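You operate a simulated robot arm through the tools that you are given. There is no shell and no other tool. Be economical: measure what you need, move in short steps, check, and stop when the job is done.

The job below is to be done with a simulated two-armed robot. You get a single attempt, and the scene is never put back.

## Task
Close the card desk drawer. Turn the warmth knob to 56 C. Put the yellow cap from the lower shelf of the green rack on the top of the black stand. Fetch the sieve plate marked "fine" from the shelf under the trough and set it on the bottom shelf of the tub rack. Shut the right green door. Fetch the purple box from the top shelf of the tub rack and set it on the blue log book. Press the log button three times. Do these in any order. Set down upright: purple box.

The check looks at the end state, three seconds after you hand in, the way a careful person would. Anything else that was tipped, shoved, dropped, spilled or broken makes it a failure. Lids that push on must go on centred and level and be pressed home; caps that screw on are set level and turned clockwise until they are tight.

## Robot
Two 7-joint arms with two-finger parallel grippers on one trunk, on a base that drives. Base frame: it is fixed to the floor where the robot stands at the start and does not move with it; the origin is under the middle of the robot, x ahead of it, y to its left, z up. Readings come in mm, degrees, newtons and seconds.
The left shoulder is at the start at [70, 188, 1261], the right one opposite. With the tool pointing down near the work surface each hand reaches from about 100 to 460 mm from the robot's upright axis, wherever it stands, measured 20 degrees to its own side. Places, roughly: bottom shelf of the tub rack [-1500, 9000, 100]; card desk drawer [900, -100, 700]; log book [-500, 9250, 500]; log button [-800, -5500, 900]; purple box [-1500, 9000, 1500]; right green door [0, 8400, 500]; sieve plate [1000, 8000, 500]; top of the black stand (27x17 cm) [1840, 4700, 600]; warmth knob [-2300, -100, 1000]; yellow cap [750, 3500, 1000]. Payload 3.91 kg a hand.
Tool frame (each hand has its own): the origin (TCP) lies between the finger pads and is the grasp point; the fingertips stand 30 mm ahead of it; z points along the fingers, y is the line along which they close. Largest opening 110 mm; finger width 20, thickness 10; the body of the gripper, 48 by 112 mm, starts 55 mm behind the TCP.
Orientation is that of the tool frame in the base frame, as [roll, pitch, yaw] about the fixed x, y, z axes, in that order (R = Rz(yaw) Ry(pitch) Rx(roll)). With the fingers straight down and closing along the base's y, the tool's x points along the base's -x, its y along +y and its z along -z.

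## Interface
- The arms move only by the tool arm_command. It takes "left_steps", "right_steps" or both (then of equal length, played together; a hand with none holds still); each is one flat list of numbers, 6 for each row, row after row: the shift along the base's x, y, z in units of 100 mm (1.0 is 100 mm), then the turn, a rotation vector about the base's x, y, z in units of 120 degrees (1.0 is 120 degrees). In form: [dx, dy, dz, rx, ry, rz, dx, dy, dz, rx, ry, rz, ...]. A call has 1 to 8 rows; each row is the pose to reach, as a shift and turn from the pose commanded when the call began. "left_fingers" and "right_fingers" are, for a hand that has rows, the closure, from 0 (fully open) to 1 (shut), set as the call begins (left out, the last holds). A call with a number of a shift or a turn outside -1 to 1 is refused whole. Each row takes 0.2 s and may step no farther than 50 mm and 8.6 degrees from the row before; otherwise, or with a gripper value out of range, the whole call is refused. Where a pose cannot be reached the arm comes as near as it can. A force on the tool above 40 N (or 10 N above the force at the start of the call, whichever is more), or a blocked arm, ends the call early, and 0.2 s more pass. The fingers move at their own pace (about 72 mm/s each) and stop on an object; they squeeze with about 40 N. The grip force told is the motor's: it shows also when the fingers shut on nothing. Time passes only in rows, and 0.2 s behind the last, so rows that repeat a pose let the fingers close. The reply holds the time, the measured pose of the TCP, the force on the tool along the base axes, the opening and the grip force, in the units named above and with some noise, with the torque about the TCP (base axes, N m) and any sound that the robot's microphone picked up.
- Cameras (640 x 400 px; columns grow to the right, rows downward): "scene" is now at [126.4, -5, 1466.4]; the picture's right is [-0.08, -1.00, 0.00], its down [-0.78, 0.06, -0.62] and it looks along [0.62, -0.05, -0.78] (base axes); focal length 258 px, centre (320, 200). "left" rides on the left gripper at [72, -17, -103] in its tool frame; the picture's right is [0.23, 0.97, 0.00], its down [-0.76, 0.18, -0.62] and it looks along [-0.61, 0.14, 0.78] (tool axes); focal length 222 px, centre (320, 200). "right" rides on the right gripper at [72, 17, -103] in its tool frame; the picture's right is [-0.23, 0.97, 0.00], its down [-0.76, -0.18, -0.62] and it looks along [-0.61, -0.14, 0.78] (tool axes); focal length 222 px, centre (320, 200). There is no depth. A picture from a camera that has moved, and an enlarged one, comes with that camera's place and axes in the base frame and with its lens.
- get_image(camera): a new picture of that camera. It takes no simulated time.
- move_column(by): slides the trunk up (or, below 0, down) by that many mm; the arms and the scene camera ride with it, the base frame stays. It gives what a move gives, with no picture.
- roll_base(legs): drives the robot by 1 to 6 legs, each [ahead, turn to the left] in mm and degrees, along the robot's own axes; the way and the turn of a leg run together, so that a leg with both is an arc; at most 1500 mm and 180 degrees a leg. The arms and the cameras ride along, it lands a little off, and it stops where it bumps. It gives what a move gives.
- aim_head(pan, tilt): turns the head with the scene camera to pan (to the left, within 86 degrees either way) and tilt (down, from -29 to 69), counted from straight ahead of the robot. It gives what a move gives.
- inspect(camera, box): a new picture of the part [left, top, right, bottom] of that camera's present view, enlarged. It takes no simulated time.
- sign_off(): hands the job in; it is judged then, once.

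Go step by step. Nothing tells you exact positions but the pictures and the camera data: compare them with the known pose of the tool, close in by small moves and look again before you grip or let go. The budget is 165 turns and 118 pictures, counting those below and the enlarged ones. Unless the task says otherwise, let go and move clear before handing in.

The tools are called by a JSON object that holds its "name" and its "arguments". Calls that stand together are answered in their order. arm_command: Moves the arms, as the interface text tells. Its arguments: {"type":"object","properties":{"left_steps":{"type":"array","items":{"type":"number"}},"left_fingers":{"type":"number"},"right_steps":{"type":"array","items":{"type":"number"}},"right_fingers":{"type":"number"}},"required":[]} The other tools are called the same way: move_column (by) slides the trunk up or down; roll_base (legs) drives the base; aim_head (pan, tilt) turns the head that bears the scene camera; get_image (camera) takes a picture; inspect (camera, box) takes an enlarged picture of a part of a camera's view; sign_off () hands the job in.

At the start:

```text
time: 0.0
left_position: [604.7, 272.6, 856.7]
left_tool_rot: [179.5, 9.8, 179.9]
left_contact_force: [127.6, -18.6, -259.9]
left_torque: [3.75, -12.89, 2.79]
left_gripper_width: 109.9
left_grasp_force: 0.1
right_position: [503.4, -276.9, 855.8]
right_tool_rot: [179.9, -0.1, 180.0]
right_contact_force: [0.2, -0.3, -0.9]
right_torque: [0.0, 0.02, 0.04]
right_gripper_width: 110.1
right_grasp_force: 0.0
trunk travel left (down, up): [-772.0, 168.0]
robot x, y, heading: [1.2, 1.1, -0.2]
head pan, tilt: [-4.8, 51.4]
```

scene: 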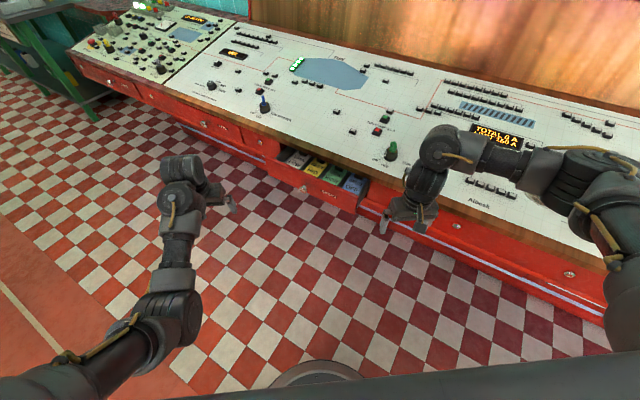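
right: 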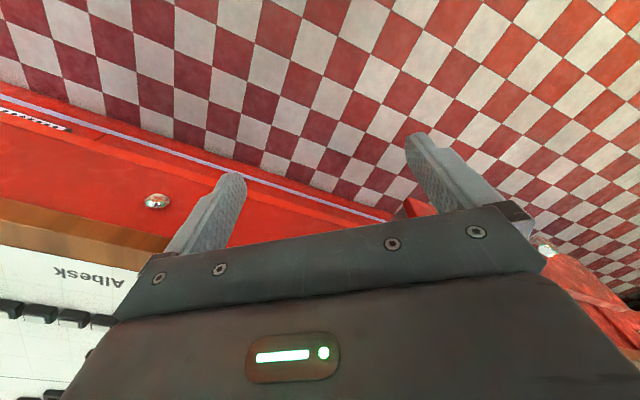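
left: 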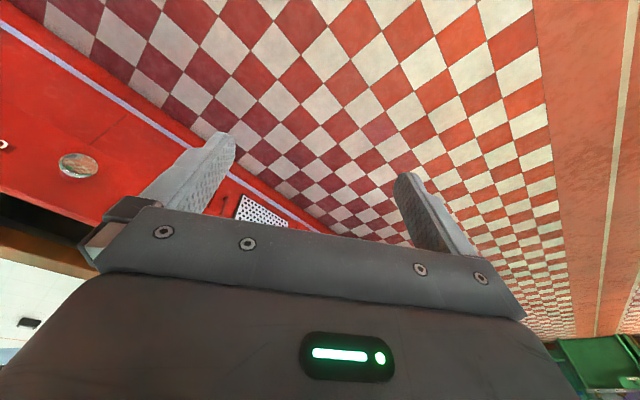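

I see a console set at an angle, with an open drawer of coloured cards ahead of the robot. I'll look closer at the drawer first.

{"name": "inspect", "arguments": {"camera": "scene", "box": [200, 100, 440, 250]}}

{"name": "aim_head", "arguments": {"pan": 60, "tilt": 15}}

{"name": "get_image", "arguments": {"camera": "scene"}}

```text
2.67 times, centred on (320, 175) of scene
camera zoom: at [126.4, -5.0, 1466.4], right [-0.08, -1.0, 0.0], down [-0.78, 0.06, -0.62], along [0.62, -0.05, -0.78], focal length 689 px, centre (320, 267)
```

zoom: 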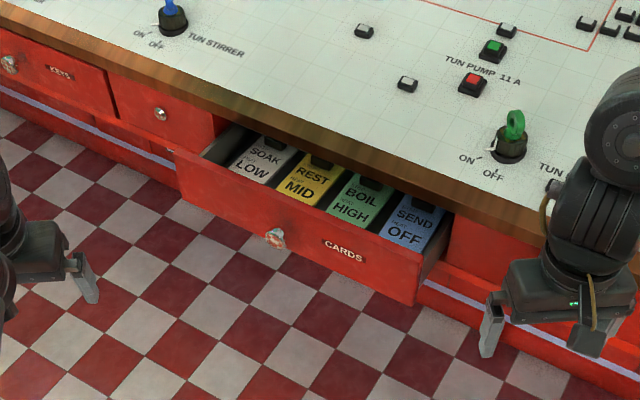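

```text
time: 1.4
left_position: [605.9, 273.3, 857.2]
left_tool_rot: [179.5, 10.2, 179.9]
left_contact_force: [43.6, -5.4, -88.3]
left_torque: [1.2, -4.44, 0.84]
left_gripper_width: 109.8
left_grasp_force: 0.0
right_position: [502.8, -276.3, 856.2]
right_tool_rot: [179.9, 0.0, 179.9]
right_contact_force: [-0.2, 0.2, 0.3]
right_torque: [0.01, -0.02, 0.01]
right_gripper_width: 110.3
right_grasp_force: 0.0
trunk travel left (down, up): [-772.0, 168.0]
robot x, y, heading: [-0.1, -3.0, 0.0]
head pan, tilt: [60.0, 15.0]
```

```text
113 pictures are left
camera scene: at [97.8, 82.1, 1521.9], right [0.87, -0.5, 0.0], down [-0.13, -0.22, -0.97], along [0.48, 0.84, -0.26], focal length 258 px, centre (320, 200)
```

scene: 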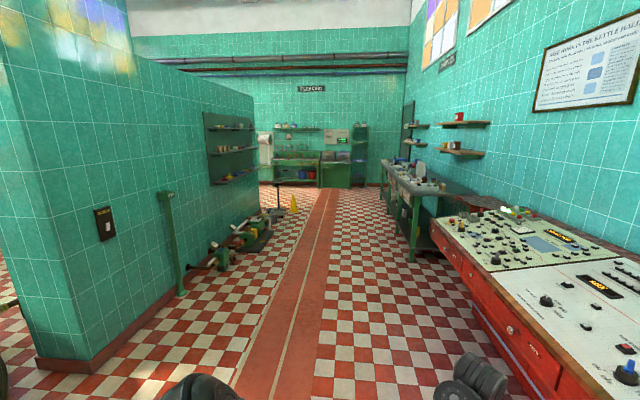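

The left-hand force was a settling transient. The drawer pushes in along about heading -36.5°. I'll pull the hands in before turning.

{"name": "arm_command", "arguments": {"left_steps": [-0.5, 0, 0.2, 0, 0, 0, -1.0, 0, 0.4, 0, 0, 0, -1.0, 0, 0.4, 0, 0, 0], "right_steps": [-0.5, 0, 0.2, 0, 0, 0, -1.0, 0, 0.4, 0, 0, 0, -1.0, 0, 0.4, 0, 0, 0], "left_fingers": 1, "right_fingers": 1}}

{"name": "arm_command", "arguments": {"left_steps": [-0.5, 0, 0, 0, 0, 0, -1.0, 0, 0, 0, 0, 0, -1.0, 0, 0, 0, 0, 0], "right_steps": [-0.5, 0, 0, 0, 0, 0, -0.8, 0, 0, 0, 0, 0, -0.8, 0, 0, 0, 0, 0]}}

{"name": "roll_base", "arguments": {"legs": [[0, 53.5], [300, 0], [0, -90]]}}

{"name": "aim_head", "arguments": {"pan": 10, "tilt": 55}}

{"name": "get_image", "arguments": {"camera": "scene"}}

```text
refused: row 1 steps farther than a row can; nothing moved
```

```text
time: 1.6
left_position: [604.0, 272.0, 860.6]
left_tool_rot: [179.4, 11.0, -180.0]
left_contact_force: [21.4, 0.7, -30.5]
left_torque: [0.12, -0.95, 0.07]
left_gripper_width: 110.1
left_grasp_force: 0.1
right_position: [497.9, -276.4, 855.1]
right_tool_rot: [179.9, 0.2, 179.9]
right_contact_force: [0.1, -0.1, 0.5]
right_torque: [-0.01, 0.0, 0.0]
right_gripper_width: 109.9
right_grasp_force: 0.0
trunk travel left (down, up): [-772.0, 168.0]
robot x, y, heading: [-2.4, -0.4, -0.0]
head pan, tilt: [60.0, 15.0]
stopped in row 1 (left hand): the force on the tool passed its limit at 156 N (the readings are from after the stop); the commanded pose is now the measured one
```

```text
time: 2.4
left_position: [600.5, 281.8, 860.1]
left_tool_rot: [179.5, 11.1, -179.1]
left_contact_force: [6.4, 1.0, -10.5]
left_torque: [-0.01, -0.35, -0.07]
left_gripper_width: 110.3
left_grasp_force: 0.1
right_position: [501.8, -270.2, 854.5]
right_tool_rot: [-180.0, 0.1, -179.4]
right_contact_force: [0.4, -0.3, 0.1]
right_torque: [-0.01, 0.0, 0.02]
right_gripper_width: 109.9
right_grasp_force: 0.1
trunk travel left (down, up): [-772.0, 168.0]
robot x, y, heading: [-0.1, 1.6, 0.9]
head pan, tilt: [60.0, 15.0]
stopped in leg 1: the force on the tool passed its limit at 52 N (the readings are from after the stop); the commanded pose is now the measured one
```

```text
time: 3.6
left_position: [599.8, 282.0, 859.0]
left_tool_rot: [179.5, 11.1, -179.1]
left_contact_force: [9.8, -1.1, -18.9]
left_torque: [0.28, -0.92, 0.22]
left_gripper_width: 110.2
left_grasp_force: 0.1
right_position: [503.4, -268.3, 854.7]
right_tool_rot: [180.0, 0.1, -179.2]
right_contact_force: [-0.3, -0.3, 1.0]
right_torque: [-0.01, -0.02, -0.01]
right_gripper_width: 110.1
right_grasp_force: 0.1
trunk travel left (down, up): [-772.0, 168.0]
robot x, y, heading: [-0.9, 1.7, 0.8]
head pan, tilt: [10.0, 55.0]
```

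```text
112 pictures are left
camera scene: at [121.8, 15.8, 1461.7], right [0.19, -0.98, 0.0], down [-0.8, -0.15, -0.57], along [0.56, 0.11, -0.82], focal length 258 px, centre (320, 200)
```

scene: 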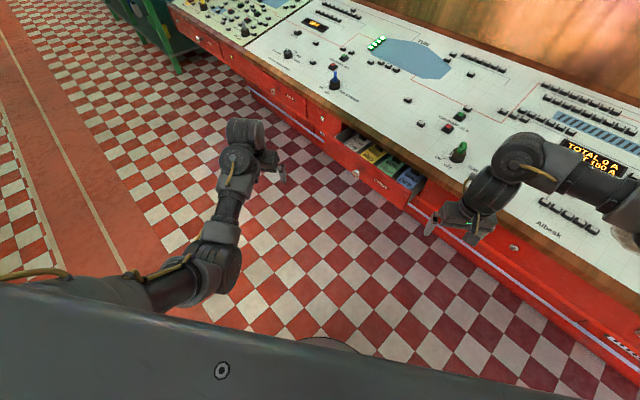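

The left hand stopped against something and I can't tell what. I'll check its own camera.

{"name": "get_image", "arguments": {"camera": "left"}}

{"name": "inspect", "arguments": {"camera": "scene", "box": [180, 90, 340, 190]}}

```text
111 pictures are left
camera left: at [508.1, 263.4, 947.4], right [-0.24, 0.97, -0.04], down [0.62, 0.18, 0.76], along [0.74, 0.16, -0.65], focal length 222 px, centre (320, 200)
```

left: 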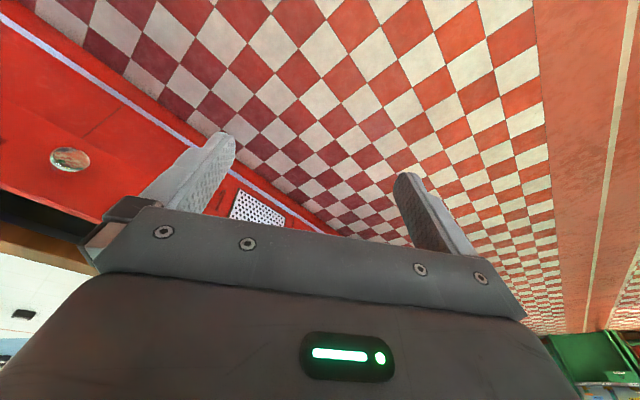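

```text
4.00 times, centred on (260, 140) of scene
camera zoom: at [121.8, 15.8, 1461.7], right [0.19, -0.98, 0.0], down [-0.8, -0.15, -0.57], along [0.56, 0.11, -0.82], focal length 1034 px, centre (560, 440)
```

zoom: 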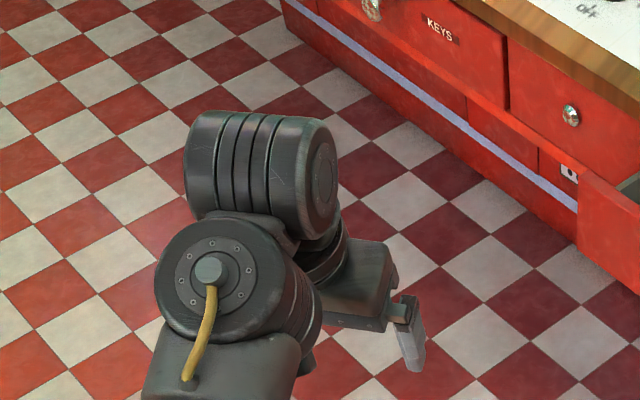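

The left hand looks free of everything, so I'll try backing it off gently in small steps.

{"name": "arm_command", "arguments": {"left_steps": [-0.05, 0, 0.05, 0, 0, 0, -0.1, 0, 0.1, 0, 0, 0, -0.2, 0, 0.1, 0, 0, 0, -0.3, 0, 0.1, 0, 0, 0], "left_fingers": 1}}

```text
time: 3.9
left_position: [600.4, 281.0, 861.7]
left_tool_rot: [179.6, 11.5, -179.0]
left_contact_force: [9.3, 1.0, -14.2]
left_torque: [0.02, -0.56, -0.04]
left_gripper_width: 68.8
left_grasp_force: 0.1
right_position: [503.1, -269.1, 855.6]
right_tool_rot: [179.9, 0.0, -179.2]
right_contact_force: [0.9, 0.5, -0.9]
right_torque: [-0.01, -0.01, 0.0]
right_gripper_width: 110.0
right_grasp_force: 0.1
trunk travel left (down, up): [-772.0, 168.0]
robot x, y, heading: [0.3, 4.4, 0.9]
head pan, tilt: [10.0, 55.0]
stopped in row 1 (left hand): the force on the tool passed its limit at 57 N (the readings are from after the stop); the commanded pose is now the measured one
```

From the force and torque, the contact point sits at the hand camera, pressed by its own forearm. I'll unfold the wrist by moving forward and down and tilting the fingers out.

{"name": "arm_command", "arguments": {"left_steps": [0.05, 0, -0.1, 0, -0.03, 0, 0.1, 0, -0.2, 0, -0.06, 0, 0.1, 0, -0.4, 0, -0.12, 0, 0.1, 0, -0.6, 0, -0.18, 0]}}

```text
time: 4.9
left_position: [608.9, 282.5, 801.0]
left_tool_rot: [179.7, 33.1, -179.0]
left_contact_force: [0.1, -0.8, 0.3]
left_torque: [0.01, 0.03, -0.02]
left_gripper_width: 0.0
left_grasp_force: 37.6
right_position: [502.6, -269.1, 855.4]
right_tool_rot: [180.0, 0.1, -179.1]
right_contact_force: [-0.7, -0.1, 0.1]
right_torque: [-0.02, 0.02, 0.03]
right_gripper_width: 110.0
right_grasp_force: 0.0
trunk travel left (down, up): [-772.0, 168.0]
robot x, y, heading: [-3.2, -1.5, 1.0]
head pan, tilt: [10.0, 55.0]
```

That freed it. Now I'll pull both hands back, keeping the left one tilted.

{"name": "arm_command", "arguments": {"left_steps": [-0.4, 0, 0, 0, -0.05, 0, -0.8, 0, 0, 0, -0.1, 0, -1.0, 0, 0, 0, -0.1, 0, -1.0, 0.3, 0, 0, -0.1, 0], "right_steps": [-0.4, 0, 0, 0, -0.05, 0, -0.8, 0, 0, 0, -0.1, 0, -1.0, 0, 0, 0, -0.15, 0, -1.0, 0, 0, 0, -0.2, 0], "right_fingers": 1}}

{"name": "roll_base", "arguments": {"legs": [[0, 53.5], [300, 0]]}}

```text
time: 5.9
left_position: [510.0, 312.9, 801.3]
left_tool_rot: [-179.7, 45.0, -178.8]
left_contact_force: [0.0, -1.1, -0.3]
left_torque: [0.01, 0.02, 0.03]
left_gripper_width: 0.3
left_grasp_force: 37.8
right_position: [403.3, -268.8, 856.4]
right_tool_rot: [-179.8, 24.1, -179.2]
right_contact_force: [0.7, -0.3, -0.6]
right_torque: [-0.01, 0.0, 0.01]
right_gripper_width: 0.2
right_grasp_force: 31.3
trunk travel left (down, up): [-772.0, 168.0]
robot x, y, heading: [-0.0, -3.1, 0.7]
head pan, tilt: [10.0, 55.0]
```

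```text
time: 10.3
left_position: [231.8, 838.3, 801.1]
left_tool_rot: [-179.9, 44.9, -125.6]
left_contact_force: [-0.4, -0.2, 1.0]
left_torque: [0.0, -0.05, 0.0]
left_gripper_width: 0.0
left_grasp_force: 37.5
right_position: [633.6, 404.3, 854.5]
right_tool_rot: [-179.9, 24.0, -125.8]
right_contact_force: [0.5, 0.2, -0.3]
right_torque: [0.01, 0.03, -0.01]
right_gripper_width: 0.2
right_grasp_force: 37.6
trunk travel left (down, up): [-772.0, 168.0]
robot x, y, heading: [176.1, 243.1, 54.0]
head pan, tilt: [10.0, 55.0]
```

{"name": "roll_base", "arguments": {"legs": [[0, -90]]}}

{"name": "get_image", "arguments": {"camera": "scene"}}

```text
time: 14.5
left_position: [771.9, 193.0, 802.3]
left_tool_rot: [-179.9, 45.0, 144.9]
left_contact_force: [-0.7, -0.3, 0.2]
left_torque: [0.0, -0.04, 0.0]
left_gripper_width: 0.0
left_grasp_force: 37.4
right_position: [342.2, -212.2, 855.1]
right_tool_rot: [-179.8, 24.1, 144.5]
right_contact_force: [-0.1, -0.2, 0.3]
right_torque: [0.0, -0.01, -0.02]
right_gripper_width: 0.0
right_grasp_force: 37.9
trunk travel left (down, up): [-772.0, 168.0]
robot x, y, heading: [178.6, 246.0, -35.5]
head pan, tilt: [10.0, 55.0]
```

```text
109 pictures are left
camera scene: at [282.7, 184.4, 1461.7], right [-0.43, -0.9, 0.0], down [-0.74, 0.35, -0.57], along [0.52, -0.25, -0.82], focal length 258 px, centre (320, 200)
```

scene: 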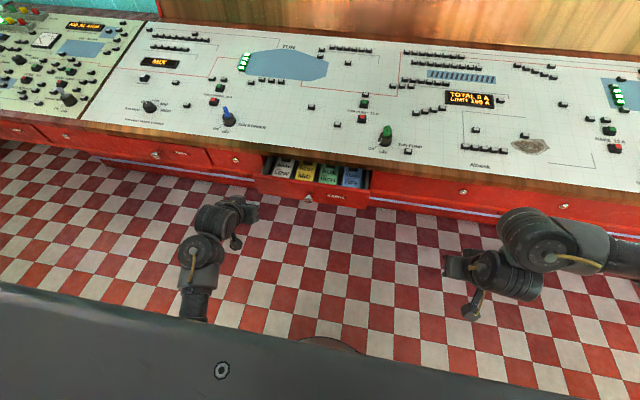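

The knob triangulates to about (785, -8, 715). I'll bring the left fingertips in front of the drawer panel, just left of the knob.

{"name": "arm_command", "arguments": {"left_steps": [-0.12, -0.28, -0.23, -0.024, -0.034, 0, -0.24, -0.56, -0.46, -0.048, -0.068, 0, -0.36, -0.85, -0.7, -0.073, -0.102, 0, -0.36, -0.85, -0.7, -0.073, -0.102, 0]}}

{"name": "inspect", "arguments": {"camera": "scene", "box": [190, 120, 430, 270]}}

{"name": "get_image", "arguments": {"camera": "left"}}

```text
time: 15.5
left_position: [735.3, 109.7, 730.1]
left_tool_rot: [-179.6, 60.0, 145.0]
left_contact_force: [-0.1, 0.1, -0.1]
left_torque: [0.02, 0.02, 0.0]
left_gripper_width: 0.0
left_grasp_force: 37.4
right_position: [340.6, -212.0, 854.4]
right_tool_rot: [-179.8, 24.1, 144.7]
right_contact_force: [-0.4, 0.9, -0.4]
right_torque: [0.02, -0.03, 0.03]
right_gripper_width: 0.0
right_grasp_force: 37.7
trunk travel left (down, up): [-772.0, 168.0]
robot x, y, heading: [175.8, 243.7, -35.3]
head pan, tilt: [10.0, 55.0]
```

```text
2.67 times, centred on (310, 195) of scene
camera zoom: at [282.7, 184.9, 1461.7], right [-0.43, -0.9, 0.0], down [-0.74, 0.35, -0.57], along [0.52, -0.25, -0.82], focal length 689 px, centre (347, 213)
```

zoom: 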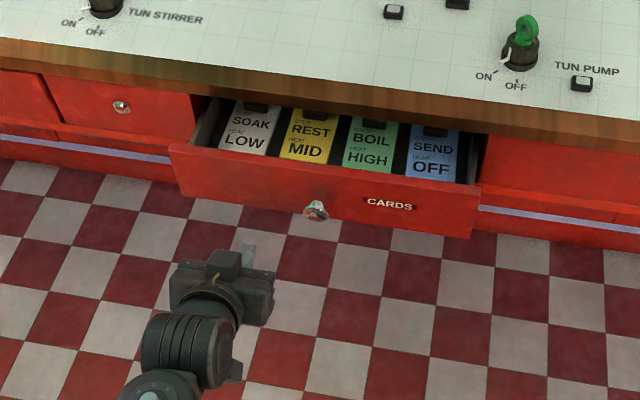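

```text
107 pictures are left
camera left: at [622.1, 169.0, 720.7], right [0.47, 0.86, -0.2], down [-0.03, 0.24, 0.97], along [0.88, -0.45, 0.14], focal length 222 px, centre (320, 200)
```

left: 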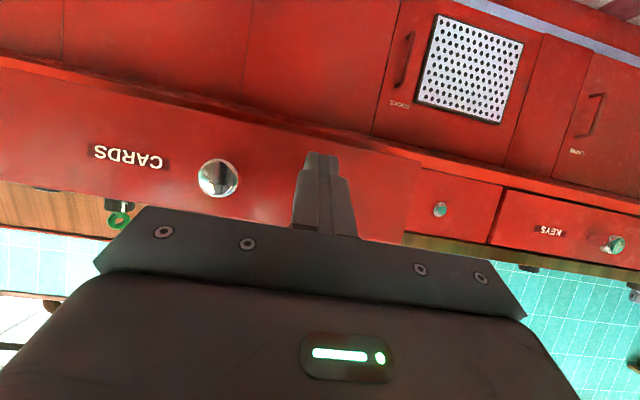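

The fingertips are level with the drawer panel. I'll shift 30 mm towards the knob, roll ahead a little, and then push with the arm.

{"name": "arm_command", "arguments": {"left_steps": [-0.17, -0.25, 0.15, 0, 0, 0]}}

{"name": "roll_base", "arguments": {"legs": [[75, 0]]}}

{"name": "arm_command", "arguments": {"left_steps": [0.12, -0.09, 0, 0, 0, 0, 0.24, -0.17, 0, 0, 0, 0, 0.36, -0.26, 0, 0, 0, 0, 0.48, -0.34, 0, 0, 0, 0, 0.6, -0.43, 0, 0, 0, 0, 0.72, -0.51, 0, 0, 0, 0]}}

{"name": "inspect", "arguments": {"camera": "scene", "box": [190, 120, 430, 270]}}

```text
time: 15.9
left_position: [718.3, 82.9, 745.4]
left_tool_rot: [-179.7, 60.0, 145.0]
left_contact_force: [-0.9, -0.7, 0.7]
left_torque: [0.01, 0.0, 0.01]
left_gripper_width: 0.4
left_grasp_force: 38.0
right_position: [341.4, -214.4, 853.9]
right_tool_rot: [-179.9, 24.1, 144.5]
right_contact_force: [-0.3, 0.6, 0.4]
right_torque: [0.01, -0.02, 0.01]
right_gripper_width: 0.0
right_grasp_force: 37.6
trunk travel left (down, up): [-772.0, 168.0]
robot x, y, heading: [175.4, 243.4, -35.3]
head pan, tilt: [10.0, 55.0]
```

```text
time: 17.0
left_position: [780.2, 39.3, 745.0]
left_tool_rot: [-179.6, 60.1, 145.1]
left_contact_force: [0.3, -0.1, -0.3]
left_torque: [0.0, 0.02, 0.02]
left_gripper_width: 0.0
left_grasp_force: 37.3
right_position: [403.7, -256.3, 854.5]
right_tool_rot: [-179.8, 24.0, 144.7]
right_contact_force: [-0.5, -0.1, -0.6]
right_torque: [0.01, 0.02, -0.02]
right_gripper_width: 0.0
right_grasp_force: 38.0
trunk travel left (down, up): [-772.0, 168.0]
robot x, y, heading: [235.8, 200.6, -35.5]
head pan, tilt: [10.0, 55.0]
```

```text
time: 18.4
left_position: [853.2, -11.2, 746.3]
left_tool_rot: [-179.6, 60.0, 145.3]
left_contact_force: [0.0, -1.0, 0.0]
left_torque: [0.02, 0.03, -0.02]
left_gripper_width: 0.0
left_grasp_force: 37.6
right_position: [403.3, -256.9, 854.7]
right_tool_rot: [-179.8, 24.0, 144.7]
right_contact_force: [0.0, 0.5, 0.0]
right_torque: [0.0, 0.02, 0.02]
right_gripper_width: 0.0
right_grasp_force: 38.1
trunk travel left (down, up): [-772.0, 168.0]
robot x, y, heading: [237.0, 195.8, -35.0]
head pan, tilt: [10.0, 55.0]
```

```text
2.67 times, centred on (310, 195) of scene
camera zoom: at [344.4, 140.6, 1461.6], right [-0.43, -0.9, 0.0], down [-0.74, 0.35, -0.57], along [0.52, -0.25, -0.82], focal length 689 px, centre (347, 213)
```

zoom: 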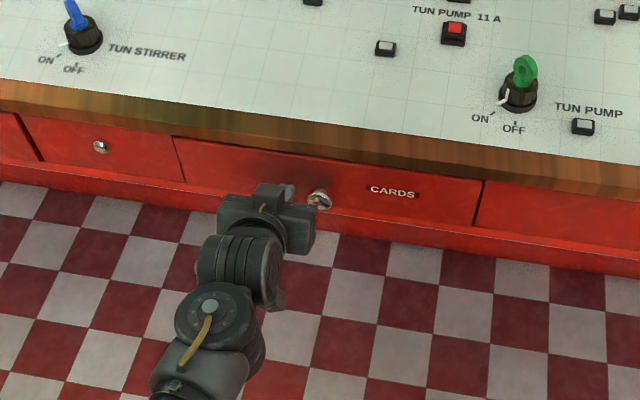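

The drawer is nearly shut. I'll keep pushing until it resists.

{"name": "arm_command", "arguments": {"left_steps": [0.04, -0.03, 0, 0, 0, 0, 0.08, -0.06, 0, 0, 0, 0, 0.12, -0.09, 0, 0, 0, 0, 0.16, -0.115, 0, 0, 0, 0, 0.2, -0.145, 0, 0, 0, 0, 0.24, -0.17, 0, 0, 0, 0, 0.28, -0.2, 0, 0, 0, 0, 0.32, -0.23, 0, 0, 0, 0]}}

{"name": "inspect", "arguments": {"camera": "scene", "box": [190, 120, 430, 270]}}

```text
time: 19.2
left_position: [857.8, -16.0, 741.8]
left_tool_rot: [-179.6, 59.5, 145.2]
left_contact_force: [-21.0, 14.3, 9.6]
left_torque: [-0.18, -0.11, -0.12]
left_gripper_width: 0.0
left_grasp_force: 37.7
right_position: [401.0, -254.5, 855.5]
right_tool_rot: [-179.9, 24.2, 144.7]
right_contact_force: [0.5, -0.4, -0.6]
right_torque: [0.0, 0.03, -0.01]
right_gripper_width: 0.2
right_grasp_force: 37.8
trunk travel left (down, up): [-772.0, 168.0]
robot x, y, heading: [238.3, 202.5, -35.5]
head pan, tilt: [10.0, 55.0]
stopped in row 4 (left hand): the force on the tool passed its limit at 44 N (the readings are from after the stop); the commanded pose is now the measured one
```

```text
2.67 times, centred on (310, 195) of scene
camera zoom: at [339.7, 143.6, 1462.2], right [-0.43, -0.9, 0.0], down [-0.74, 0.35, -0.58], along [0.52, -0.25, -0.82], focal length 689 px, centre (347, 213)
```

zoom: 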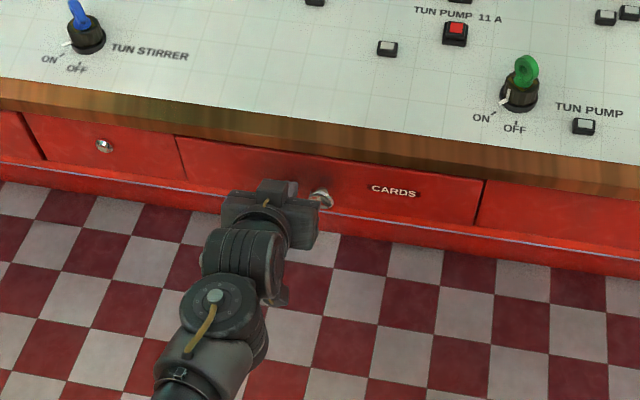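

The drawer hit its stop. I'll back the hand away and check it is flush.

{"name": "arm_command", "arguments": {"left_steps": [-0.36, 0.26, 0, 0, 0, 0, -0.72, 0.52, 0.1, 0, 0, 0]}}

{"name": "roll_base", "arguments": {"legs": [[-300, 0]]}}

{"name": "inspect", "arguments": {"camera": "scene", "box": [190, 70, 430, 220]}}

{"name": "aim_head", "arguments": {"pan": -86, "tilt": 15}}

{"name": "get_image", "arguments": {"camera": "scene"}}

```text
time: 19.8
left_position: [787.4, 34.8, 753.8]
left_tool_rot: [-179.6, 59.5, 145.1]
left_contact_force: [0.3, 0.6, -0.1]
left_torque: [-0.03, 0.0, -0.03]
left_gripper_width: 0.0
left_grasp_force: 37.7
right_position: [400.9, -254.9, 855.8]
right_tool_rot: [-179.7, 24.2, 144.7]
right_contact_force: [-0.2, 0.6, 0.7]
right_torque: [0.0, -0.01, 0.02]
right_gripper_width: 0.0
right_grasp_force: 38.1
trunk travel left (down, up): [-772.0, 168.0]
robot x, y, heading: [237.1, 199.4, -35.4]
head pan, tilt: [10.0, 55.0]
```

```text
time: 21.8
left_position: [544.6, 209.7, 753.1]
left_tool_rot: [-179.6, 59.5, 145.4]
left_contact_force: [-0.1, -0.4, -0.2]
left_torque: [0.0, -0.01, -0.01]
left_gripper_width: 0.1
left_grasp_force: 37.9
right_position: [159.8, -81.5, 854.9]
right_tool_rot: [-179.8, 24.1, 145.0]
right_contact_force: [0.6, -0.5, 0.0]
right_torque: [-0.01, 0.01, 0.0]
right_gripper_width: 0.2
right_grasp_force: 37.8
trunk travel left (down, up): [-772.0, 168.0]
robot x, y, heading: [-5.5, 370.5, -35.2]
head pan, tilt: [10.0, 55.0]
```

```text
2.67 times, centred on (310, 145) of scene
camera zoom: at [99.2, 314.4, 1461.7], right [-0.43, -0.9, 0.0], down [-0.74, 0.35, -0.57], along [0.52, -0.24, -0.82], focal length 689 px, centre (347, 347)
```

zoom: 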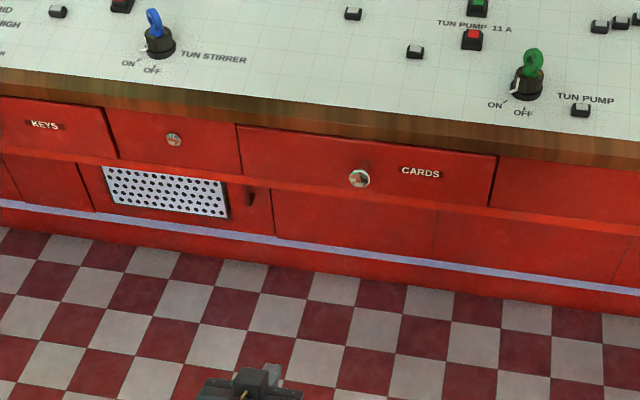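

```text
time: 23.6
left_position: [543.8, 209.2, 752.9]
left_tool_rot: [-179.6, 59.5, 145.3]
left_contact_force: [0.1, 0.0, 0.0]
left_torque: [-0.01, -0.03, 0.0]
left_gripper_width: 0.0
left_grasp_force: 37.8
right_position: [161.6, -83.0, 854.6]
right_tool_rot: [-179.7, 24.2, 144.9]
right_contact_force: [-1.2, 0.4, -0.1]
right_torque: [-0.03, 0.0, 0.01]
right_gripper_width: 0.0
right_grasp_force: 38.1
trunk travel left (down, up): [-772.0, 168.0]
robot x, y, heading: [-9.9, 371.8, -35.4]
head pan, tilt: [-85.9, 15.0]
```

```text
103 pictures are left
camera scene: at [-14.0, 265.0, 1521.9], right [-0.86, 0.52, 0.0], down [0.13, 0.22, -0.97], along [-0.5, -0.83, -0.26], focal length 258 px, centre (320, 200)
```

scene: 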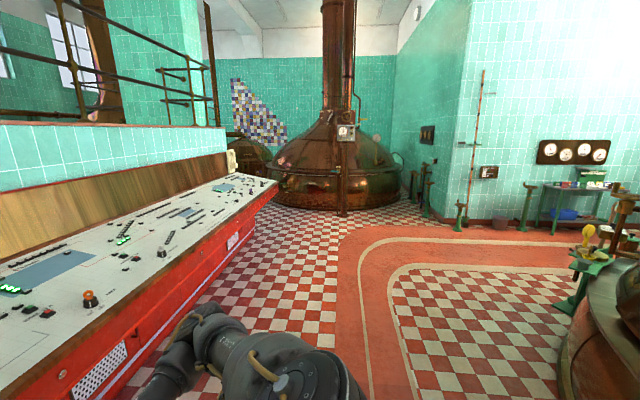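

The drawer is closed and flush. Next is the warmth knob: I'll turn towards (-2300, -100) and look.

{"name": "roll_base", "arguments": {"legs": [[0, -133]]}}

{"name": "aim_head", "arguments": {"pan": 0, "tilt": 22}}

{"name": "get_image", "arguments": {"camera": "scene"}}

```text
time: 29.4
left_position: [-498.3, 74.1, 753.4]
left_tool_rot: [-179.6, 59.5, 13.1]
left_contact_force: [-1.0, -0.8, -0.7]
left_torque: [0.04, 0.01, 0.02]
left_gripper_width: 0.0
left_grasp_force: 37.6
right_position: [-456.1, 554.2, 854.2]
right_tool_rot: [-179.7, 24.1, 12.7]
right_contact_force: [0.4, -0.6, 0.4]
right_torque: [-0.01, 0.03, 0.0]
right_gripper_width: 0.0
right_grasp_force: 37.9
trunk travel left (down, up): [-772.0, 168.0]
robot x, y, heading: [-11.2, 375.4, -167.2]
head pan, tilt: [-85.9, 15.0]
```

```text
time: 31.0
left_position: [-498.7, 73.1, 752.3]
left_tool_rot: [-179.7, 59.5, 13.1]
left_contact_force: [0.7, -0.3, 0.1]
left_torque: [0.0, -0.01, 0.0]
left_gripper_width: 0.0
left_grasp_force: 37.9
right_position: [-456.9, 555.0, 854.5]
right_tool_rot: [-179.7, 24.1, 12.6]
right_contact_force: [0.7, 0.0, 0.0]
right_torque: [0.01, 0.04, 0.03]
right_gripper_width: 0.2
right_grasp_force: 38.1
trunk travel left (down, up): [-772.0, 168.0]
robot x, y, heading: [-8.4, 372.1, -167.4]
head pan, tilt: [0.0, 22.0]
```

```text
102 pictures are left
camera scene: at [-146.2, 343.1, 1510.6], right [-0.22, 0.98, 0.0], down [0.37, 0.08, -0.93], along [-0.91, -0.2, -0.37], focal length 258 px, centre (320, 200)
```

scene: 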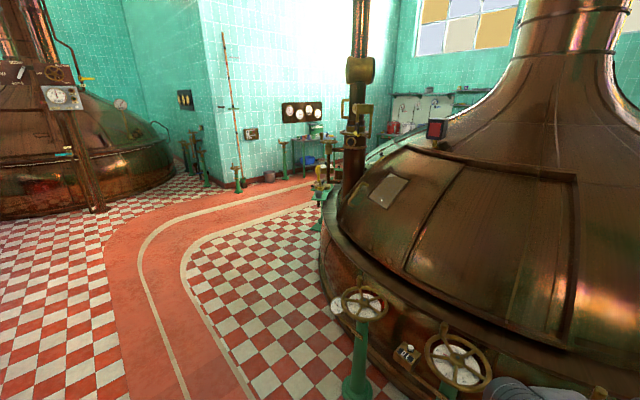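

{"name": "inspect", "arguments": {"camera": "scene", "box": [220, 80, 460, 230]}}

```text
2.67 times, centred on (340, 155) of scene
camera zoom: at [-146.2, 343.1, 1510.6], right [-0.22, 0.98, 0.0], down [0.37, 0.08, -0.93], along [-0.91, -0.2, -0.37], focal length 689 px, centre (267, 320)
```

zoom: 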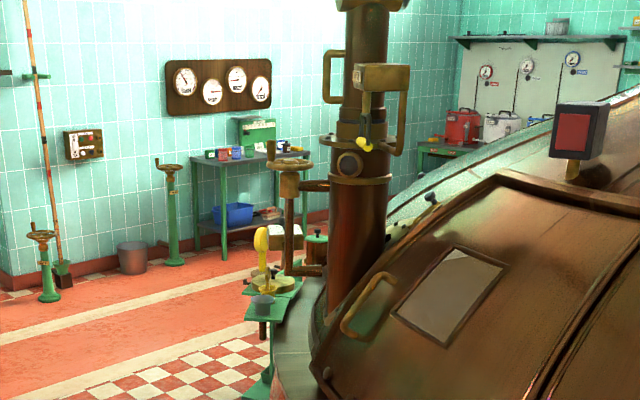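

{"name": "roll_base", "arguments": {"legs": [[0, 22], [1000, 0]]}}

{"name": "aim_head", "arguments": {"pan": -30, "tilt": 25}}

{"name": "get_image", "arguments": {"camera": "scene"}}

```text
time: 37.4
left_position: [-1168.9, -662.7, 751.6]
left_tool_rot: [-179.7, 59.6, 35.2]
left_contact_force: [-0.1, 0.1, 0.3]
left_torque: [0.01, -0.01, 0.04]
left_gripper_width: 0.1
left_grasp_force: 37.8
right_position: [-1313.0, -203.0, 855.2]
right_tool_rot: [-179.8, 24.0, 35.0]
right_contact_force: [-1.1, 0.2, -0.2]
right_torque: [0.05, 0.02, -0.02]
right_gripper_width: 0.1
right_grasp_force: 37.9
trunk travel left (down, up): [-772.0, 168.0]
robot x, y, heading: [-827.4, -198.9, -145.2]
head pan, tilt: [0.0, 22.0]
```

```text
time: 38.4
left_position: [-1168.5, -662.3, 751.5]
left_tool_rot: [-179.7, 59.4, 35.4]
left_contact_force: [-0.3, -0.2, -0.1]
left_torque: [0.01, 0.02, 0.0]
left_gripper_width: 0.0
left_grasp_force: 38.2
right_position: [-1312.8, -202.8, 854.3]
right_tool_rot: [-179.8, 24.1, 35.0]
right_contact_force: [-0.4, 0.6, -0.8]
right_torque: [-0.01, 0.01, 0.01]
right_gripper_width: 0.0
right_grasp_force: 37.2
trunk travel left (down, up): [-772.0, 168.0]
robot x, y, heading: [-829.7, -201.8, -145.2]
head pan, tilt: [-30.0, 25.0]
```

```text
100 pictures are left
camera scene: at [-960.2, -234.6, 1505.7], right [-0.09, 1.0, 0.0], down [0.42, 0.04, -0.91], along [-0.9, -0.08, -0.42], focal length 258 px, centre (320, 200)
```

scene: 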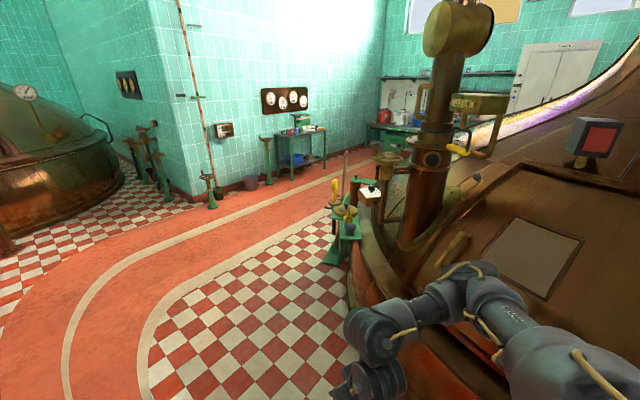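

{"name": "inspect", "arguments": {"camera": "scene", "box": [300, 120, 460, 220]}}

```text
4.00 times, centred on (380, 170) of scene
camera zoom: at [-960.2, -234.6, 1505.7], right [-0.09, 1.0, 0.0], down [0.42, 0.04, -0.91], along [-0.9, -0.08, -0.42], focal length 1034 px, centre (80, 320)
```

zoom: 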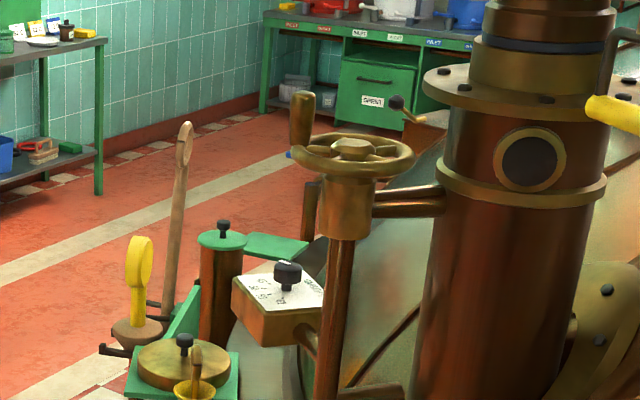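

The black knob on the white dial, on a brass box at about (-2200, -78, 1000), is the warmth knob. I'll drive round to face it from the floor side.

{"name": "roll_base", "arguments": {"legs": [[0, -8.6], [1471, 0], [0, -116]]}}

{"name": "aim_head", "arguments": {"pan": 0, "tilt": 35}}

{"name": "get_image", "arguments": {"camera": "scene"}}

```text
time: 51.2
left_position: [-2316.8, -291.7, 751.9]
left_tool_rot: [-179.6, 59.5, -91.3]
left_contact_force: [0.7, 0.0, 0.7]
left_torque: [0.01, -0.04, -0.01]
left_gripper_width: 0.0
left_grasp_force: 37.5
right_position: [-1862.1, -450.8, 854.6]
right_tool_rot: [-179.8, 24.1, -91.7]
right_contact_force: [-0.2, 0.0, -0.4]
right_torque: [0.01, -0.02, 0.01]
right_gripper_width: 0.0
right_grasp_force: 38.1
trunk travel left (down, up): [-772.0, 168.0]
robot x, y, heading: [-2148.4, -842.9, 88.1]
head pan, tilt: [-30.0, 25.0]
```

```text
time: 52.1
left_position: [-2317.3, -291.5, 752.3]
left_tool_rot: [-179.7, 59.5, -91.4]
left_contact_force: [1.0, -0.7, -0.9]
left_torque: [0.01, -0.03, -0.02]
left_gripper_width: 0.0
left_grasp_force: 37.2
right_position: [-1861.8, -451.0, 855.1]
right_tool_rot: [-179.8, 24.1, -91.7]
right_contact_force: [0.7, 0.4, 0.9]
right_torque: [0.02, 0.01, 0.01]
right_gripper_width: 0.0
right_grasp_force: 37.9
trunk travel left (down, up): [-772.0, 168.0]
robot x, y, heading: [-2147.8, -841.3, 88.1]
head pan, tilt: [0.0, 35.0]
```

```text
98 pictures are left
camera scene: at [-2144.2, -702.5, 1490.0], right [1.0, -0.03, 0.0], down [-0.02, -0.57, -0.82], along [0.03, 0.82, -0.57], focal length 258 px, centre (320, 200)
```

scene: 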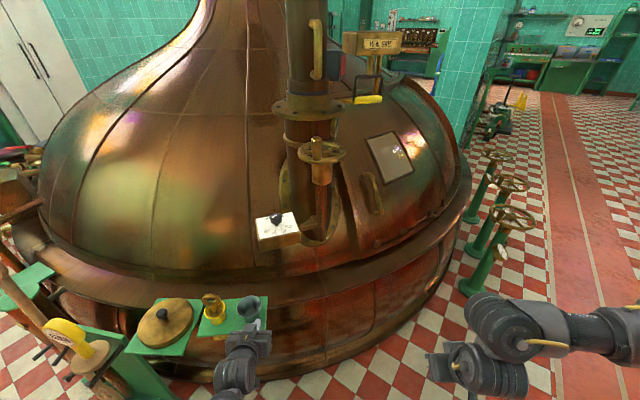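

The left hand is close to the tools on the green ledge, so I'll pull it back. The knob triangulates to about (-2257, -76, 982). I'll zoom on the dial.

{"name": "arm_command", "arguments": {"left_steps": [0, -0.4, 0.2, 0, 0, 0, 0, -0.8, 0.4, 0, 0, 0, 0, -1.0, 0.7, 0, 0, 0, 0, -1.0, 1.0, 0, 0, 0]}}

{"name": "inspect", "arguments": {"camera": "scene", "box": [236, 190, 316, 240]}}

```text
time: 53.1
left_position: [-2317.7, -392.4, 852.0]
left_tool_rot: [-179.8, 59.5, -91.2]
left_contact_force: [-0.8, -0.4, 0.1]
left_torque: [0.05, 0.02, -0.03]
left_gripper_width: 0.3
left_grasp_force: 37.8
right_position: [-1861.0, -451.3, 854.3]
right_tool_rot: [-179.9, 24.1, -91.7]
right_contact_force: [-0.4, 0.0, 0.3]
right_torque: [0.0, -0.02, -0.01]
right_gripper_width: 0.0
right_grasp_force: 37.8
trunk travel left (down, up): [-772.0, 168.0]
robot x, y, heading: [-2150.5, -838.5, 88.2]
head pan, tilt: [0.0, 35.0]
```

```text
8.00 times, centred on (276, 215) of scene
camera zoom: at [-2143.8, -702.4, 1489.9], right [1.0, -0.03, 0.0], down [-0.02, -0.57, -0.82], along [0.02, 0.82, -0.57], focal length 2068 px, centre (672, 80)
```

zoom: 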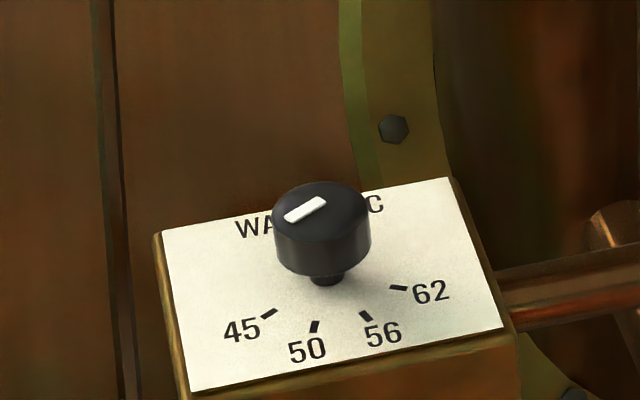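

The dial reads 45 and I need about +87° counter-clockwise to reach 56. I'll raise the column and the left hand clear, then drive in.

{"name": "move_column", "arguments": {"by": 120}}

{"name": "arm_command", "arguments": {"left_steps": [0, 0, 0.45, 0, 0, 0, 0, -0.2, 0.9, 0, 0, 0, 0, -0.5, 1.0, 0, 0, 0], "right_steps": [0, -0.1, 0.2, 0, 0, 0, 0.2, -0.3, 0.4, 0, 0, 0, 0.3, -0.7, 0.4, 0, 0, 0], "left_fingers": 0}}

{"name": "roll_base", "arguments": {"legs": [[310, 0]]}}

{"name": "get_image", "arguments": {"camera": "scene"}}

```text
time: 54.6
left_position: [-2317.5, -391.7, 971.8]
left_tool_rot: [-179.6, 59.5, -91.3]
left_contact_force: [0.3, 0.6, 0.3]
left_torque: [0.0, 0.0, -0.01]
left_gripper_width: 0.0
left_grasp_force: 37.6
right_position: [-1861.8, -451.1, 973.4]
right_tool_rot: [-179.8, 24.0, -91.8]
right_contact_force: [0.0, 0.5, 0.0]
right_torque: [-0.03, 0.0, 0.02]
right_gripper_width: 0.1
right_grasp_force: 38.0
trunk travel left (down, up): [-892.0, 48.0]
robot x, y, heading: [-2148.9, -844.1, 88.1]
head pan, tilt: [0.0, 35.0]
```

```text
time: 55.3
left_position: [-2366.7, -418.9, 1053.5]
left_tool_rot: [156.8, 57.4, -115.1]
left_contact_force: [0.3, 0.6, 0.7]
left_torque: [-0.02, 0.02, 0.02]
left_gripper_width: 93.5
left_grasp_force: 0.0
left hand out of reach, approached as far as the arm can: row 3
right_position: [-1825.4, -479.5, 1004.1]
right_tool_rot: [180.0, 24.3, -91.7]
right_contact_force: [-0.6, -0.3, -0.5]
right_torque: [0.0, 0.0, -0.01]
right_gripper_width: 0.0
right_grasp_force: 38.1
right hand out of reach, approached as far as the arm can: row 1, 2, 3
trunk travel left (down, up): [-892.0, 48.0]
robot x, y, heading: [-2153.0, -843.6, 87.9]
head pan, tilt: [0.0, 35.0]
stopped in row 3 (left hand): the arm was blocked; the commanded pose is now the measured one
```

```text
time: 57.4
left_position: [-2357.7, -106.7, 1053.0]
left_tool_rot: [156.9, 57.4, -114.9]
left_contact_force: [0.3, -0.2, 0.9]
left_torque: [0.0, 0.01, -0.01]
left_gripper_width: 109.9
left_grasp_force: 0.1
right_position: [-1815.3, -166.1, 1003.2]
right_tool_rot: [-180.0, 24.1, -91.7]
right_contact_force: [0.6, 0.4, 0.7]
right_torque: [0.02, -0.02, -0.03]
right_gripper_width: 0.0
right_grasp_force: 37.6
trunk travel left (down, up): [-892.0, 48.0]
robot x, y, heading: [-2143.3, -530.6, 88.0]
head pan, tilt: [0.0, 35.0]
```

```text
96 pictures are left
camera scene: at [-2135.3, -392.7, 1610.1], right [1.0, -0.03, 0.0], down [-0.02, -0.57, -0.82], along [0.02, 0.82, -0.57], focal length 258 px, centre (320, 200)
```

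scene: 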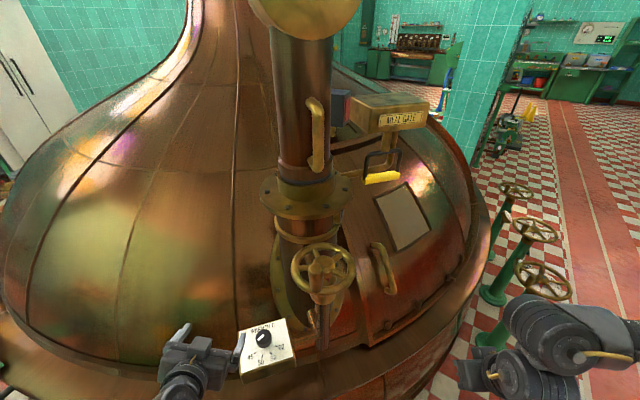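

The knob is at about (-2263, -72, 982). I'll turn the left hand to point down above it, yawed so it has room for the turn.

{"name": "arm_command", "arguments": {"left_steps": [0, -0.1, 0.15, -0.061, 0.016, -0.031, 0, -0.1, 0.3, -0.123, 0.032, -0.062, 0.1, -0.1, 0.3, -0.184, 0.048, -0.093, 0.25, 0, 0.3, -0.246, 0.063, -0.124, 0.45, 0.1, 0.2, -0.307, 0.079, -0.155, 0.65, 0.2, 0.15, -0.369, 0.095, -0.186, 0.8, 0.3, 0.12, -0.43, 0.111, -0.217, 0.95, 0.35, 0.12, -0.492, 0.127, -0.248]}}

{"name": "get_image", "arguments": {"camera": "left"}}

{"name": "inspect", "arguments": {"camera": "scene", "box": [180, 270, 340, 370]}}

```text
time: 57.9
left_position: [-2407.0, -123.4, 1046.8]
left_tool_rot: [144.2, 43.8, -130.8]
left_contact_force: [-0.5, -0.2, -0.1]
left_torque: [-0.02, 0.0, 0.04]
left_gripper_width: 110.1
left_grasp_force: 0.1
left hand out of reach, approached as far as the arm can: row 1, 2
right_position: [-1817.0, -167.2, 1004.0]
right_tool_rot: [-179.9, 24.1, -91.5]
right_contact_force: [-0.9, -0.6, 0.7]
right_torque: [0.02, 0.04, -0.02]
right_gripper_width: 0.0
right_grasp_force: 37.1
trunk travel left (down, up): [-892.0, 48.0]
robot x, y, heading: [-2140.9, -531.6, 88.2]
head pan, tilt: [0.0, 35.0]
stopped in row 2 (left hand): the arm was blocked; the commanded pose is now the measured one
```

```text
95 pictures are left
camera left: at [-2419.4, -249.2, 1051.2], right [-0.96, 0.09, 0.25], down [0.25, -0.05, 0.97], along [0.1, 0.99, 0.02], focal length 222 px, centre (320, 200)
```

left: 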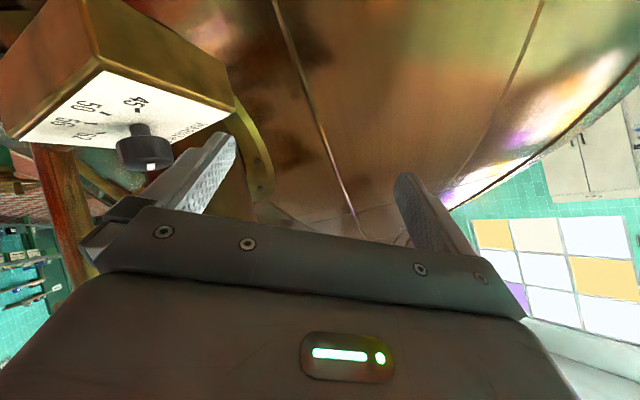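

```text
4.00 times, centred on (260, 320) of scene
camera zoom: at [-2136.5, -392.2, 1610.0], right [1.0, -0.03, 0.0], down [-0.02, -0.57, -0.82], along [0.02, 0.82, -0.57], focal length 1034 px, centre (560, -280)
```

zoom: 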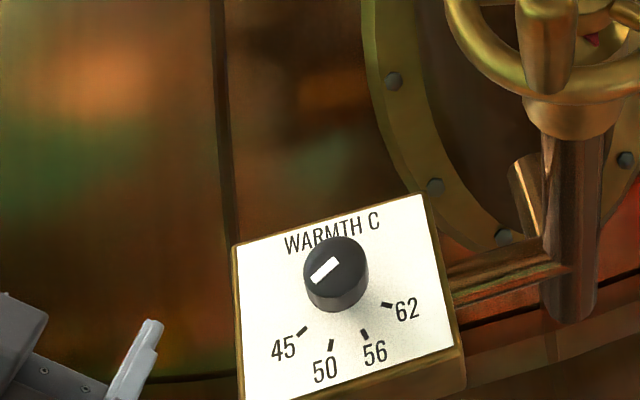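

The arm gets cramped with the hand high near the shoulder. I'll raise the column the rest of the way and unfold to a plain downward pose beside the dial.

{"name": "move_column", "arguments": {"by": 48}}

{"name": "arm_command", "arguments": {"left_steps": [0, 0, -0.1, -0.062, -0.019, 0.026, 0, 0, -0.2, -0.124, -0.039, 0.053, 0, 0, -0.3, -0.186, -0.058, 0.079, 0, 0, -0.4, -0.248, -0.078, 0.106, 0, 0, -0.4, -0.31, -0.097, 0.132, 0, 0, -0.4, -0.372, -0.117, 0.159, 0, 0, -0.4, -0.434, -0.136, 0.185]}}

```text
time: 58.8
left_position: [-2405.1, -123.2, 1095.5]
left_tool_rot: [144.2, 43.7, -130.9]
left_contact_force: [0.6, 0.0, 0.1]
left_torque: [0.0, 0.04, -0.02]
left_gripper_width: 110.0
left_grasp_force: 0.1
right_position: [-1816.0, -165.6, 1050.8]
right_tool_rot: [180.0, 24.1, -91.6]
right_contact_force: [-0.5, 0.2, 0.2]
right_torque: [0.0, 0.0, 0.04]
right_gripper_width: 0.0
right_grasp_force: 36.9
trunk travel left (down, up): [-940.0, 0.0]
robot x, y, heading: [-2142.9, -528.1, 88.6]
head pan, tilt: [0.0, 35.0]
```

```text
time: 59.2
left_position: [-2464.2, -110.1, 1111.1]
left_tool_rot: [136.5, 37.1, -135.8]
left_contact_force: [-0.3, 0.6, -0.6]
left_torque: [0.0, 0.01, 0.0]
left_gripper_width: 110.1
left_grasp_force: 0.3
left hand out of reach, approached as far as the arm can: row 1, 2
right_position: [-1817.4, -164.9, 1051.2]
right_tool_rot: [-179.9, 24.0, -91.6]
right_contact_force: [0.5, 0.4, 0.2]
right_torque: [-0.03, 0.02, 0.01]
right_gripper_width: 0.1
right_grasp_force: 37.7
trunk travel left (down, up): [-940.0, 0.0]
robot x, y, heading: [-2140.8, -528.5, 88.2]
head pan, tilt: [0.0, 35.0]
stopped in row 2 (left hand): the arm was blocked; the commanded pose is now the measured one
```

The arm is at a joint limit. I'll back out to open floor and sort out the left arm's posture there.

{"name": "roll_base", "arguments": {"legs": [[-350, 0]]}}

{"name": "arm_command", "arguments": {"left_steps": [0.2, 0, -0.3, 0, 0, 0, 0.4, 0, -0.6, 0, 0, 0, 0.5, 0, -1.0, 0, 0, 0]}}

{"name": "aim_head", "arguments": {"pan": 15, "tilt": 50}}

{"name": "get_image", "arguments": {"camera": "scene"}}

```text
time: 61.5
left_position: [-2470.9, -465.7, 1110.7]
left_tool_rot: [136.5, 36.9, -135.7]
left_contact_force: [0.8, 0.2, 0.4]
left_torque: [0.0, -0.01, 0.02]
left_gripper_width: 109.8
left_grasp_force: 0.1
right_position: [-1825.6, -520.4, 1051.1]
right_tool_rot: [180.0, 24.0, -91.7]
right_contact_force: [0.1, 0.0, 0.9]
right_torque: [0.02, 0.01, -0.03]
right_gripper_width: 0.2
right_grasp_force: 38.3
trunk travel left (down, up): [-940.0, 0.0]
robot x, y, heading: [-2146.3, -887.9, 88.3]
head pan, tilt: [0.0, 35.0]
```

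```text
time: 62.5
left_position: [-2452.2, -456.8, 1021.6]
left_tool_rot: [130.7, 33.6, -141.1]
left_contact_force: [0.4, 0.0, 1.0]
left_torque: [-0.01, -0.02, 0.0]
left_gripper_width: 109.7
left_grasp_force: 0.1
right_position: [-1827.3, -520.1, 1051.3]
right_tool_rot: [-180.0, 24.1, -91.6]
right_contact_force: [-0.9, 0.9, -0.5]
right_torque: [0.01, 0.01, -0.01]
right_gripper_width: 0.0
right_grasp_force: 37.6
trunk travel left (down, up): [-940.0, 0.0]
robot x, y, heading: [-2149.0, -884.8, 88.0]
head pan, tilt: [0.0, 35.0]
stopped in row 3 (left hand): the arm was blocked; the commanded pose is now the measured one
```

```text
time: 63.2
left_position: [-2452.3, -456.6, 1021.8]
left_tool_rot: [130.5, 33.4, -141.0]
left_contact_force: [-0.5, 0.3, -0.6]
left_torque: [0.01, -0.03, -0.02]
left_gripper_width: 109.9
left_grasp_force: 0.1
right_position: [-1826.5, -520.4, 1051.6]
right_tool_rot: [180.0, 24.0, -91.6]
right_contact_force: [-0.1, -0.1, 0.3]
right_torque: [0.0, -0.02, -0.02]
right_gripper_width: 0.0
right_grasp_force: 37.5
trunk travel left (down, up): [-940.0, 0.0]
robot x, y, heading: [-2150.9, -884.9, 88.4]
head pan, tilt: [15.0, 50.0]
```

```text
93 pictures are left
camera scene: at [-2165.9, -759.3, 1636.3], right [0.97, 0.23, 0.0], down [0.18, -0.75, -0.64], along [-0.15, 0.63, -0.77], focal length 258 px, centre (320, 200)
```

scene: 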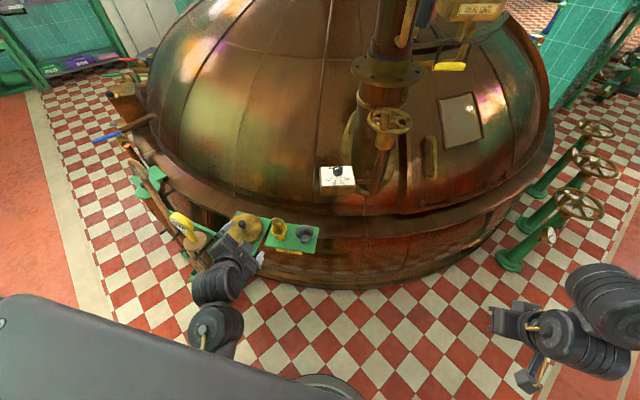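

{"name": "arm_command", "arguments": {"left_steps": [0.15, 0.05, -0.1, 0.009, -0.057, 0.014, 0.3, 0.1, -0.2, 0.019, -0.114, 0.029, 0.5, 0.15, -0.3, 0.028, -0.171, 0.043, 0.7, 0.2, -0.4, 0.038, -0.228, 0.058, 0.9, 0.3, -0.5, 0.048, -0.285, 0.072, 1.0, 0.3, -0.6, 0.057, -0.342, 0.087]}}

```text
time: 64.7
left_position: [-2350.3, -426.7, 961.5]
left_tool_rot: [-179.2, 60.1, -91.4]
left_contact_force: [-0.1, 0.0, -0.5]
left_torque: [0.02, 0.01, 0.04]
left_gripper_width: 110.3
left_grasp_force: 0.2
right_position: [-1825.0, -520.6, 1052.0]
right_tool_rot: [-180.0, 24.0, -91.6]
right_contact_force: [0.0, 0.0, 0.0]
right_torque: [0.02, 0.02, 0.01]
right_gripper_width: 0.1
right_grasp_force: 37.7
trunk travel left (down, up): [-940.0, 0.0]
robot x, y, heading: [-2150.1, -892.8, 88.4]
head pan, tilt: [15.0, 50.0]
```

{"name": "arm_command", "arguments": {"left_steps": [0, 0, 0, -0.0625, 0.002, 0, 0, 0, 0.05, -0.125, 0.004, 0, 0, 0, 0.1, -0.1875, 0.006, 0, 0, 0, 0.1, -0.25, 0.008, 0, 0, 0, 0.1, -0.3125, 0.01, 0, 0, 0, 0.1, -0.375, 0.012, 0, 0, 0, 0.1, -0.4375, 0.014, 0, 0, 0, 0.1, -0.5, 0.015, 0]}}

```text
time: 66.1
left_position: [-2350.6, -422.0, 973.3]
left_tool_rot: [179.8, 14.7, -92.0]
left_contact_force: [8.8, 30.5, -54.8]
left_torque: [2.93, 1.5, 1.3]
left_gripper_width: 110.2
left_grasp_force: 0.0
right_position: [-1823.5, -521.0, 1050.5]
right_tool_rot: [179.9, 24.1, -91.5]
right_contact_force: [-0.8, 0.8, -0.1]
right_torque: [-0.01, 0.0, 0.0]
right_gripper_width: 0.2
right_grasp_force: 37.4
trunk travel left (down, up): [-940.0, 0.0]
robot x, y, heading: [-2148.1, -885.6, 88.5]
head pan, tilt: [15.0, 50.0]
stopped in row 7 (left hand): the force on the tool passed its limit at 166 N (the readings are from after the stop); the commanded pose is now the measured one
```

Self-contact again at long reach. I'll bring the hand closer to the body, where it can point straight down.

{"name": "arm_command", "arguments": {"left_steps": [0, 0, 0, 0.05, 0, 0, 0, -0.4, 0, 0.05, 0, 0, 0, -0.8, 0, 0.02, 0, 0, 0, -1.0, 0, -0.03, 0, 0, 0, -1.0, 0, -0.08, 0, 0, 0, -1.0, 0, -0.123, 0.004, 0]}}

```text
time: 67.3
left_position: [-2351.4, -519.4, 972.3]
left_tool_rot: [-179.5, 7.8, -90.7]
left_contact_force: [24.3, 9.5, -24.1]
left_torque: [1.16, 2.85, 2.45]
left_gripper_width: 109.9
left_grasp_force: 0.1
right_position: [-1825.5, -519.4, 1050.6]
right_tool_rot: [180.0, 24.2, -91.6]
right_contact_force: [-0.5, -0.6, -0.2]
right_torque: [0.04, 0.0, -0.01]
right_gripper_width: 0.1
right_grasp_force: 38.0
trunk travel left (down, up): [-940.0, 0.0]
robot x, y, heading: [-2152.1, -885.1, 88.4]
head pan, tilt: [15.0, 50.0]
stopped in row 5 (left hand): the force on the tool passed its limit at 187 N (the readings are from after the stop); the commanded pose is now the measured one
```

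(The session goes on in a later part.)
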